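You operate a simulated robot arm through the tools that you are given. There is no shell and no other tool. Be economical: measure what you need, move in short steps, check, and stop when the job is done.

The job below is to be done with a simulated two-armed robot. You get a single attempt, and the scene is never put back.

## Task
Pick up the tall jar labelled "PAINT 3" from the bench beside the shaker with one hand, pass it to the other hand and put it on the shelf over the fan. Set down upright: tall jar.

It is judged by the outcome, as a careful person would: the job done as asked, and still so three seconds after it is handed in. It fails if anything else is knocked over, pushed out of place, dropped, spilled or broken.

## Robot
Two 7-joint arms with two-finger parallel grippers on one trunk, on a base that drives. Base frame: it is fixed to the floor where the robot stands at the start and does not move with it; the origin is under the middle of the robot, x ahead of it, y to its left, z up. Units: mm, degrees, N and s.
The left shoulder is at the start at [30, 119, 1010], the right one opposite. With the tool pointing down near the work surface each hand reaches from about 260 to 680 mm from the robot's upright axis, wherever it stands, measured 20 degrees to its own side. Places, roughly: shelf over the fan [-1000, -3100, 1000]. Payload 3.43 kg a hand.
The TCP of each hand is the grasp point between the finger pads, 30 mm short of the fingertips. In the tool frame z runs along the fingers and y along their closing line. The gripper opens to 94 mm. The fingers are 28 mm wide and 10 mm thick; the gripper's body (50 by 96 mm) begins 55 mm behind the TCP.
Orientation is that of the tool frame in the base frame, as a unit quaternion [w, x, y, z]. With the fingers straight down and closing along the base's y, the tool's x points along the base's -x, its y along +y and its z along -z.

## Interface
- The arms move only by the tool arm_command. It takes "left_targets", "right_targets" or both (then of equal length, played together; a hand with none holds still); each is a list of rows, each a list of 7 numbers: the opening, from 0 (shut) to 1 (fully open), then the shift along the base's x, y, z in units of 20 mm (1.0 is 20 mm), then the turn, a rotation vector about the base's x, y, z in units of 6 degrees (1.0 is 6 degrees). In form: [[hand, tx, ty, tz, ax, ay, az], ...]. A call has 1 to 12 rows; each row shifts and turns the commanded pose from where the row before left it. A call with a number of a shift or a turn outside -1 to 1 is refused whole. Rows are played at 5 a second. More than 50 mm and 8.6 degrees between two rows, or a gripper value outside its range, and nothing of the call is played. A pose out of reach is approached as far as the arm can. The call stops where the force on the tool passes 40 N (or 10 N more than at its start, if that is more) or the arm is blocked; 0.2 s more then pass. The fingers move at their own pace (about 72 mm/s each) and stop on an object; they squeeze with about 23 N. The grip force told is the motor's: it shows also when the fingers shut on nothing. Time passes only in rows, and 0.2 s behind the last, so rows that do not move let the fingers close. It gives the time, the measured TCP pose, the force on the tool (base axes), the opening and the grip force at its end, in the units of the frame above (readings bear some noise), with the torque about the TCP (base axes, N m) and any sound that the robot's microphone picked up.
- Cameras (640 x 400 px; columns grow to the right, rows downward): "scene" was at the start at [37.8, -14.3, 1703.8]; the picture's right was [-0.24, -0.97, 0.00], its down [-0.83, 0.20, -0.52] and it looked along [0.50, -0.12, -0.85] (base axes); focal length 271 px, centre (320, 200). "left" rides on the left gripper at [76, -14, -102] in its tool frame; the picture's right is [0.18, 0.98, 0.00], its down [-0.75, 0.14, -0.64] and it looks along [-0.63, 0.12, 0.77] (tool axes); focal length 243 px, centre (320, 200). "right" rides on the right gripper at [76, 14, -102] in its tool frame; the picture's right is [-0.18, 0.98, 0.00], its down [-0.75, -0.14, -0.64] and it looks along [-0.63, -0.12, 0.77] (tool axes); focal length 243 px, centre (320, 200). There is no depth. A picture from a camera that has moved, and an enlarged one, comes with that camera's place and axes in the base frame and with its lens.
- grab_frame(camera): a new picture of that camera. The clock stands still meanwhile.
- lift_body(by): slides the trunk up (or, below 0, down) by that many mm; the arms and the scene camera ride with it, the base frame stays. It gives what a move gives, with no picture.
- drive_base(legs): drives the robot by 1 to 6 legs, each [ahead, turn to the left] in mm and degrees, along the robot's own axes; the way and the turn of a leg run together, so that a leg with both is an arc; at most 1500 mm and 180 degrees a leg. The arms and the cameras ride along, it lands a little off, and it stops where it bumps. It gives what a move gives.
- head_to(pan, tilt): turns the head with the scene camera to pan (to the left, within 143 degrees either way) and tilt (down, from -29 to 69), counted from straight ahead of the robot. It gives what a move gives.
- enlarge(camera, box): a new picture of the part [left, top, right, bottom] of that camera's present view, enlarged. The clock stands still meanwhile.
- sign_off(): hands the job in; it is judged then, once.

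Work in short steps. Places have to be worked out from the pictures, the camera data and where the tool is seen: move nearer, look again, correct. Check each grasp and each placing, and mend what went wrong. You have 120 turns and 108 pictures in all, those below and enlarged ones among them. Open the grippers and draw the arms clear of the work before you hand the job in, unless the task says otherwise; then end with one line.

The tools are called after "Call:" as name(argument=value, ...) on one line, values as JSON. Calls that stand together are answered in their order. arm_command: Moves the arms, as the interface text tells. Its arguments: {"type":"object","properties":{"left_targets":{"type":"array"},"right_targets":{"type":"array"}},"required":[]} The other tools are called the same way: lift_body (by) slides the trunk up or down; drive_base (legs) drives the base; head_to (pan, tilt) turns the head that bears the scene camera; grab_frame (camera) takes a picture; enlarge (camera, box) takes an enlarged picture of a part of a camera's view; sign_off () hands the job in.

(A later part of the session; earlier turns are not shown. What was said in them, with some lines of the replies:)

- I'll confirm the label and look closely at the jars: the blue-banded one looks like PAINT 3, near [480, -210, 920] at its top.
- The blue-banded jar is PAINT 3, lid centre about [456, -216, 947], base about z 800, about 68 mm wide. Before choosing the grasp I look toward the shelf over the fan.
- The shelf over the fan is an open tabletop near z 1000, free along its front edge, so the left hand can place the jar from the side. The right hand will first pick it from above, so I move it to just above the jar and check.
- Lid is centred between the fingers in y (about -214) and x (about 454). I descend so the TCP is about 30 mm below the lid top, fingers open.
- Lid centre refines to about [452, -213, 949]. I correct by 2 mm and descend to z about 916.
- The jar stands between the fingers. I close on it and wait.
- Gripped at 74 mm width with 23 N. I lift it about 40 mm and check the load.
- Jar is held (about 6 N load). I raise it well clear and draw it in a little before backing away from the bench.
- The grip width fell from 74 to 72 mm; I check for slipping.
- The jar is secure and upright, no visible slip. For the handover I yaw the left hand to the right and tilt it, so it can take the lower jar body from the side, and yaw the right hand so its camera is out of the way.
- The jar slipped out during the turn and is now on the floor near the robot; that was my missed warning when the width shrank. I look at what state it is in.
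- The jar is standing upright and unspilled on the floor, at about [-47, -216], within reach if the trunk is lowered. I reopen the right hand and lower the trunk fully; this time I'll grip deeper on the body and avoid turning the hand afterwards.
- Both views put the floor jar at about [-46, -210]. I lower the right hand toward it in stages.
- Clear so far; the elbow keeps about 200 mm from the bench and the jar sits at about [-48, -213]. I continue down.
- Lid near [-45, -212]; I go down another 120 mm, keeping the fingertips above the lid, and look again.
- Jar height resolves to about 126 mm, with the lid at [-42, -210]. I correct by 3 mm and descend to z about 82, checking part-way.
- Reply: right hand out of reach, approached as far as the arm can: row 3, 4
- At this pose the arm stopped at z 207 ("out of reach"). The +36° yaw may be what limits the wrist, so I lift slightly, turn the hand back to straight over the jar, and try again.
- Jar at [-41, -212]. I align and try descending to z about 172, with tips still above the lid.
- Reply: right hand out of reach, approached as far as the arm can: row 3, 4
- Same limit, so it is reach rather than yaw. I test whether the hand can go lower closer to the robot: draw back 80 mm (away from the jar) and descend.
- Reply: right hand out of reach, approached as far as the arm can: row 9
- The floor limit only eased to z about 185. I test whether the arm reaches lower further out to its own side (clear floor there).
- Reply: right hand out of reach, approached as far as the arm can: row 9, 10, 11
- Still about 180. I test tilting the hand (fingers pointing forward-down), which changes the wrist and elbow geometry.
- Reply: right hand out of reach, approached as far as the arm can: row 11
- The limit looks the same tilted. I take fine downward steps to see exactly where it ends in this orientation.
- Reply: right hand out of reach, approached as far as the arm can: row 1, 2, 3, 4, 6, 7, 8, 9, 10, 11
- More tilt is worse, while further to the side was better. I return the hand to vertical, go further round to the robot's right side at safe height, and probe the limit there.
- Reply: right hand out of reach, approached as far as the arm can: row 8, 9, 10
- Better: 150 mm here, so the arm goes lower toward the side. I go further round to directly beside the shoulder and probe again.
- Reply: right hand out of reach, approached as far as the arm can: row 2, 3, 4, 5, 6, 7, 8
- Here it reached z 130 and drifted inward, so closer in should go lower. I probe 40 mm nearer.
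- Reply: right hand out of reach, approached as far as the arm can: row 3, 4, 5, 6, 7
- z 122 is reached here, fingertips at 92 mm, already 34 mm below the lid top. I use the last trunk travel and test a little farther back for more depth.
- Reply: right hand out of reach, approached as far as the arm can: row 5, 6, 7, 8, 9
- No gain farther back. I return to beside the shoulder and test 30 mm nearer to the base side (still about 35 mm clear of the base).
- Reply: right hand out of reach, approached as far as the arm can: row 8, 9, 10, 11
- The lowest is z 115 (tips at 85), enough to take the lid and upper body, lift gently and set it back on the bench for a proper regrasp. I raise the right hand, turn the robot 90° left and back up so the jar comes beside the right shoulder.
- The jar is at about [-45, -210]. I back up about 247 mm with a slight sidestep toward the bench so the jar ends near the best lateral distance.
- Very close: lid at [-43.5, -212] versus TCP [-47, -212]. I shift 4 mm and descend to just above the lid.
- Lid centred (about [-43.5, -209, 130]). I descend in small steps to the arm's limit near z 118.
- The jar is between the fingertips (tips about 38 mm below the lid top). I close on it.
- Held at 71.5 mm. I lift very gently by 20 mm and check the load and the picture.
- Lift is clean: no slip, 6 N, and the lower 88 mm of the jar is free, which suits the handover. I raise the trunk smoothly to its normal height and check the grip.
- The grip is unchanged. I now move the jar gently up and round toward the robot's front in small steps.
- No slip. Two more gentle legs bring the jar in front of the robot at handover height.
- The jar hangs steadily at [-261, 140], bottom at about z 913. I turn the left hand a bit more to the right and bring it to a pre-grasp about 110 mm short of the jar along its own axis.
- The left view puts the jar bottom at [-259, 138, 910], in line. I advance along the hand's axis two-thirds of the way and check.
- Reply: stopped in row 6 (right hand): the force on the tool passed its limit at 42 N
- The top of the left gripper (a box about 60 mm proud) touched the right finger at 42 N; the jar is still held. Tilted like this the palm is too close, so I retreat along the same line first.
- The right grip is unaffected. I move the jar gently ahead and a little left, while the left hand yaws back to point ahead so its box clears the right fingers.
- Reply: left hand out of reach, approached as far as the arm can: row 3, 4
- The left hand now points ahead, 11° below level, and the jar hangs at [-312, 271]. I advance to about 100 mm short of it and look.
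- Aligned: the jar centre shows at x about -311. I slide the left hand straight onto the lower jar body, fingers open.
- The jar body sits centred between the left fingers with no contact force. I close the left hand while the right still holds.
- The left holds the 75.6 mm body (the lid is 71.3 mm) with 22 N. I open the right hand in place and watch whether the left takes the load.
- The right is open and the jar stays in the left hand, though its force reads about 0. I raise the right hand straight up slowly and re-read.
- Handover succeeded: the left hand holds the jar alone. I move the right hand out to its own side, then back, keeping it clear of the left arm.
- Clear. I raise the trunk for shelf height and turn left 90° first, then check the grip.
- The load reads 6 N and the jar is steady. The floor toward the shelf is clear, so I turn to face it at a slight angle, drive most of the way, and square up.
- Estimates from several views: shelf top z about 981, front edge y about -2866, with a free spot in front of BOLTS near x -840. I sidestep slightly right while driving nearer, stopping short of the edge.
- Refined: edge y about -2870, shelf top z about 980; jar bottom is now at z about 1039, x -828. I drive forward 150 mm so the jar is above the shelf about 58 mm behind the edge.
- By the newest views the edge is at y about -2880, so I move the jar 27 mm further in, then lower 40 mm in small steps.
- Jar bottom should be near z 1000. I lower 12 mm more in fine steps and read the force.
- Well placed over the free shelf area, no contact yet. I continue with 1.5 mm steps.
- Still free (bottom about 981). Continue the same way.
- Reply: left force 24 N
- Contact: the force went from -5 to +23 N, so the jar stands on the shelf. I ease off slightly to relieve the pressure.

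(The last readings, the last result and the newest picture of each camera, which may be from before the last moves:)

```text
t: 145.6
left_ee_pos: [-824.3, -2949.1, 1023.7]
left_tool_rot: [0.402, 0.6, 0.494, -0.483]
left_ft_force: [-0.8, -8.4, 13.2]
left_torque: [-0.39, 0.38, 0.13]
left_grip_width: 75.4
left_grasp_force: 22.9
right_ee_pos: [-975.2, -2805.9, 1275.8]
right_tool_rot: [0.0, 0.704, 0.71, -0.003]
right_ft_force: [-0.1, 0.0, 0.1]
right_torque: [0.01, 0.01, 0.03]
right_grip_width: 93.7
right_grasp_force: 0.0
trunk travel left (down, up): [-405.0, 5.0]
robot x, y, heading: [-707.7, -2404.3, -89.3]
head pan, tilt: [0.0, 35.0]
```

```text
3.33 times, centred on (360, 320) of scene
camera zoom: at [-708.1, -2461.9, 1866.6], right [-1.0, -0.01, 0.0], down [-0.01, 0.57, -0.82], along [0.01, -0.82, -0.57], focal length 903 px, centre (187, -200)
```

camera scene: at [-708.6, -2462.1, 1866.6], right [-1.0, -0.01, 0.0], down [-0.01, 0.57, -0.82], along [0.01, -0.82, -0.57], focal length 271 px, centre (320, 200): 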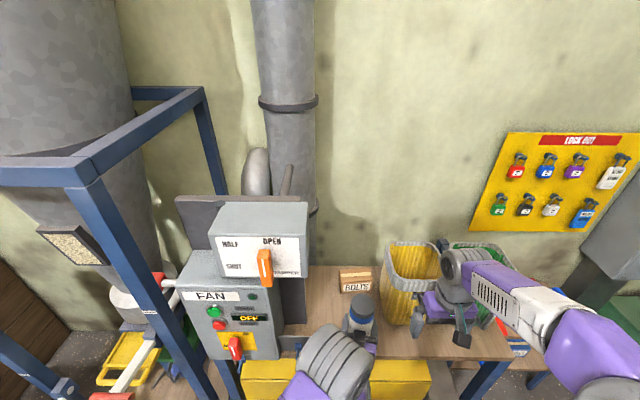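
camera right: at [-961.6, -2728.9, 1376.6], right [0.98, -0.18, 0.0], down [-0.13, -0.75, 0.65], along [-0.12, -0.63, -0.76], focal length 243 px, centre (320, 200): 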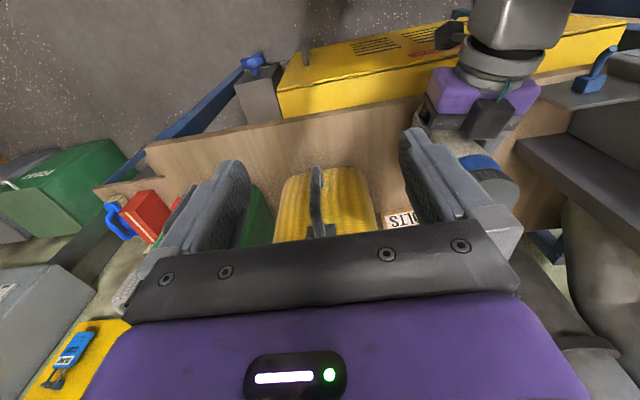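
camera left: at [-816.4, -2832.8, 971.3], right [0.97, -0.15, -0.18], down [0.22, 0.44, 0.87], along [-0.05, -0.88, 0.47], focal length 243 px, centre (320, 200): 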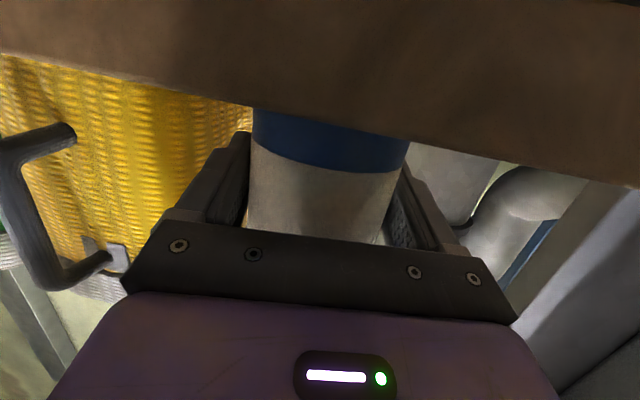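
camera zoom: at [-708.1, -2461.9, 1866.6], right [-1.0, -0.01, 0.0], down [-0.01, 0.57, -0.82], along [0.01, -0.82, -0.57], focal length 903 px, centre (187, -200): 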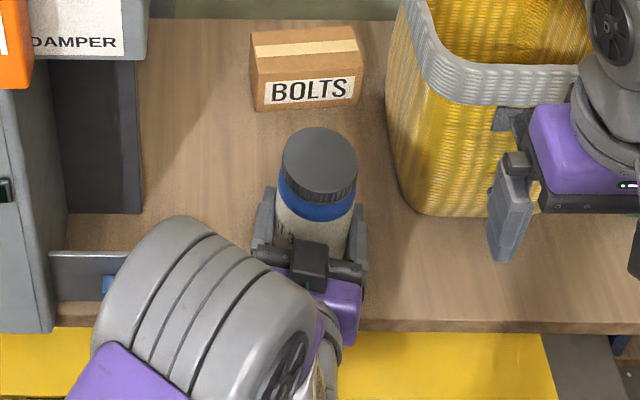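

The jar rests on the shelf with a small residual press. I open gradually so it settles flat.

Call:
arm_command(left_targets=[[0.81, 0, 0, 0, 0, 0, 0], [0.83, 0, 0, 0, 0, 0, 0], [0.86, 0, 0, 0, 0, 0, 0], [0.92, 0, 0, 0, 0, 0, 0], [1, 0, 0, 0, 0, 0, 0], [1, 0, 0, 0, 0, 0, 0]])

Call:
grab_frame(camera="left")

Call:
enlarge(camera="scene", box=[300, 260, 420, 380])

```text
t: 147.0
left_ee_pos: [-824.9, -2950.1, 1024.6]
left_tool_rot: [0.402, 0.601, 0.494, -0.483]
left_ft_force: [-0.2, 0.3, 0.1]
left_torque: [0.01, 0.02, -0.02]
left_grip_width: 93.8
left_grasp_force: 0.1
right_ee_pos: [-975.8, -2804.8, 1275.8]
right_tool_rot: [-0.001, 0.704, 0.71, -0.002]
right_ft_force: [0.0, 0.0, 0.5]
right_torque: [0.0, -0.03, 0.02]
right_grip_width: 93.7
right_grasp_force: 0.0
trunk travel left (down, up): [-405.0, 5.0]
robot x, y, heading: [-712.8, -2406.9, -89.5]
head pan, tilt: [0.0, 35.0]
```

```text
21 pictures are left
camera left: at [-816.1, -2831.6, 971.7], right [0.97, -0.15, -0.17], down [0.22, 0.44, 0.87], along [-0.05, -0.89, 0.46], focal length 243 px, centre (320, 200)
```

left: 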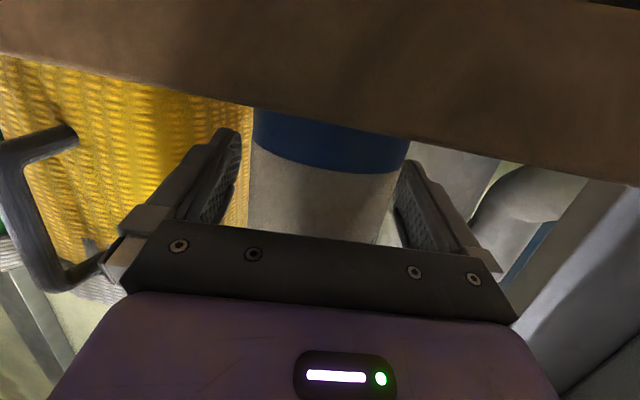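

```text
3.33 times, centred on (360, 320) of scene
camera zoom: at [-708.3, -2462.1, 1866.6], right [-1.0, -0.01, 0.0], down [-0.01, 0.57, -0.82], along [0.01, -0.82, -0.57], focal length 903 px, centre (187, -200)
```

zoom: 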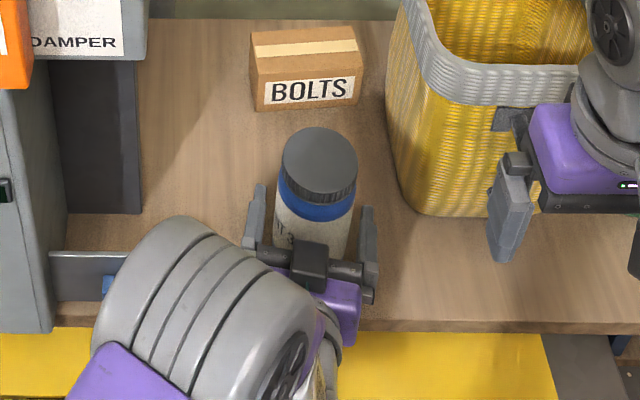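

The jar stands upright and free. I withdraw the left hand straight back along its own axis.

Call:
arm_command(left_targets=[[1, 0.06, 0.32, 0, 0, 0, 0], [1, 0.09, 0.49, 0, 0, 0, 0], [1, 0.09, 0.49, 0, 0, 0, 0], [1, 0.09, 0.49, 0, 0, 0, 0], [1, 0.12, 0.65, 0, 0, 0, 0], [1, 0.12, 0.65, 0, 0, 0, 0], [1, 0.12, 0.65, 0, 0, 0, 0], [1, 0.12, 0.65, 0, 0, 0, 0], [1, 0.12, 0.65, 0, 0, 0, 0], [1, 0, 0, 0, 0, 0, 0]])

Call:
grab_frame(camera="left")

Call:
drive_base(legs=[[-350, 0]])

Call:
grab_frame(camera="scene")

```text
t: 149.2
left_ee_pos: [-806.7, -2848.0, 1024.8]
left_tool_rot: [0.402, 0.601, 0.494, -0.483]
left_ft_force: [-0.2, -0.3, -1.1]
left_torque: [0.03, -0.02, -0.04]
left_grip_width: 94.2
left_grasp_force: 0.0
right_ee_pos: [-975.7, -2806.3, 1276.0]
right_tool_rot: [0.0, 0.705, 0.71, -0.004]
right_ft_force: [-0.3, 0.0, -0.2]
right_torque: [-0.01, 0.0, 0.0]
right_grip_width: 94.1
right_grasp_force: 0.0
trunk travel left (down, up): [-405.0, 5.0]
robot x, y, heading: [-710.3, -2407.2, -89.1]
head pan, tilt: [0.0, 35.0]
```

```text
19 pictures are left
camera left: at [-797.3, -2730.6, 972.4], right [0.97, -0.15, -0.17], down [0.22, 0.44, 0.87], along [-0.05, -0.89, 0.46], focal length 243 px, centre (320, 200)
```

left: 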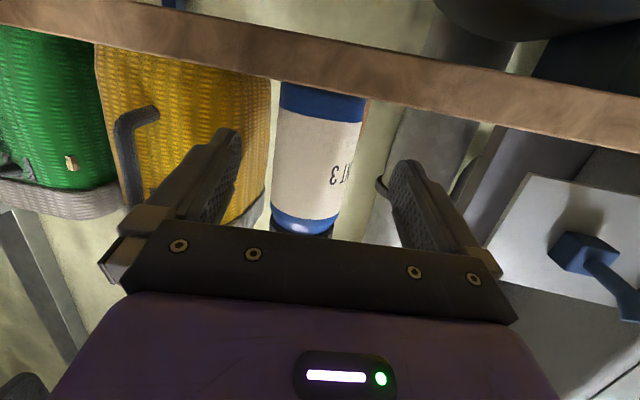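

```text
t: 151.4
left_ee_pos: [-812.1, -2503.7, 1024.5]
left_tool_rot: [0.402, 0.601, 0.493, -0.484]
left_ft_force: [-0.4, 0.2, 1.0]
left_torque: [0.03, -0.01, -0.01]
left_grip_width: 94.2
left_grasp_force: 0.0
right_ee_pos: [-981.0, -2460.0, 1275.2]
right_tool_rot: [-0.001, 0.706, 0.708, -0.002]
right_ft_force: [-0.2, -0.5, 0.3]
right_torque: [0.0, 0.04, 0.02]
right_grip_width: 94.1
right_grasp_force: 0.0
trunk travel left (down, up): [-405.0, 5.0]
robot x, y, heading: [-715.8, -2061.4, -89.5]
head pan, tilt: [0.0, 35.0]
```

```text
18 pictures are left
camera scene: at [-712.5, -2117.8, 1866.6], right [-1.0, -0.01, 0.0], down [0.0, 0.57, -0.82], along [0.01, -0.82, -0.57], focal length 271 px, centre (320, 200)
```

scene: 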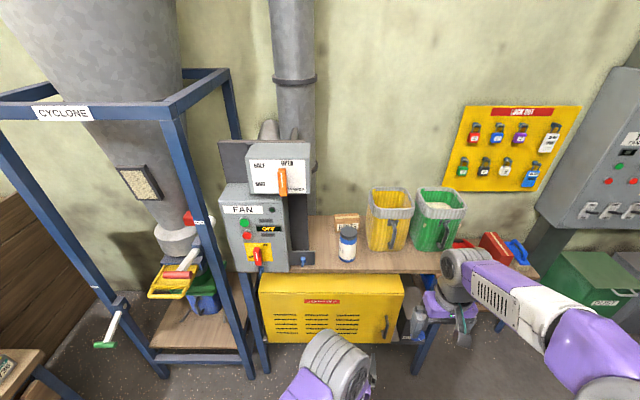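

The jar stands upright on the shelf over the fan, both hands are open and the robot is clear of it. One last close look before I hand in.

Call:
enlarge(camera="scene", box=[290, 180, 470, 290])

```text
3.56 times, centred on (380, 235) of scene
camera zoom: at [-712.5, -2117.8, 1866.6], right [-1.0, -0.01, 0.0], down [0.0, 0.57, -0.82], along [0.01, -0.82, -0.57], focal length 963 px, centre (107, 76)
```

zoom: 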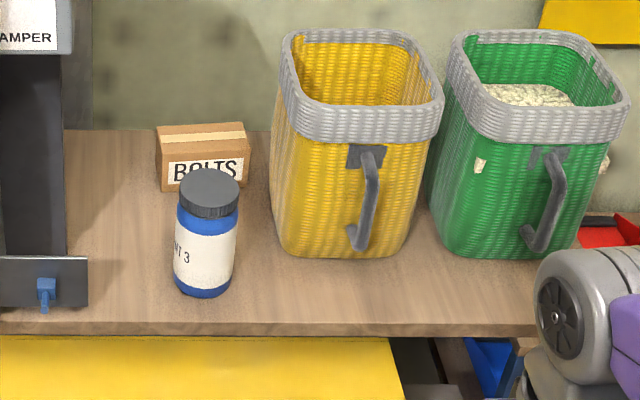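

The jar is upright, well inside the edge, and its neighbours are undisturbed. I hand the job in.

Call:
sign_off()

```text
The job is handed in.
```

The PAINT 3 jar was passed from the right hand to the left and now stands upright on the shelf over the fan, but I dropped it once on the way: it slipped from the right hand to the floor, landed upright with no spill or damage I could see, and I picked it up and carried on.
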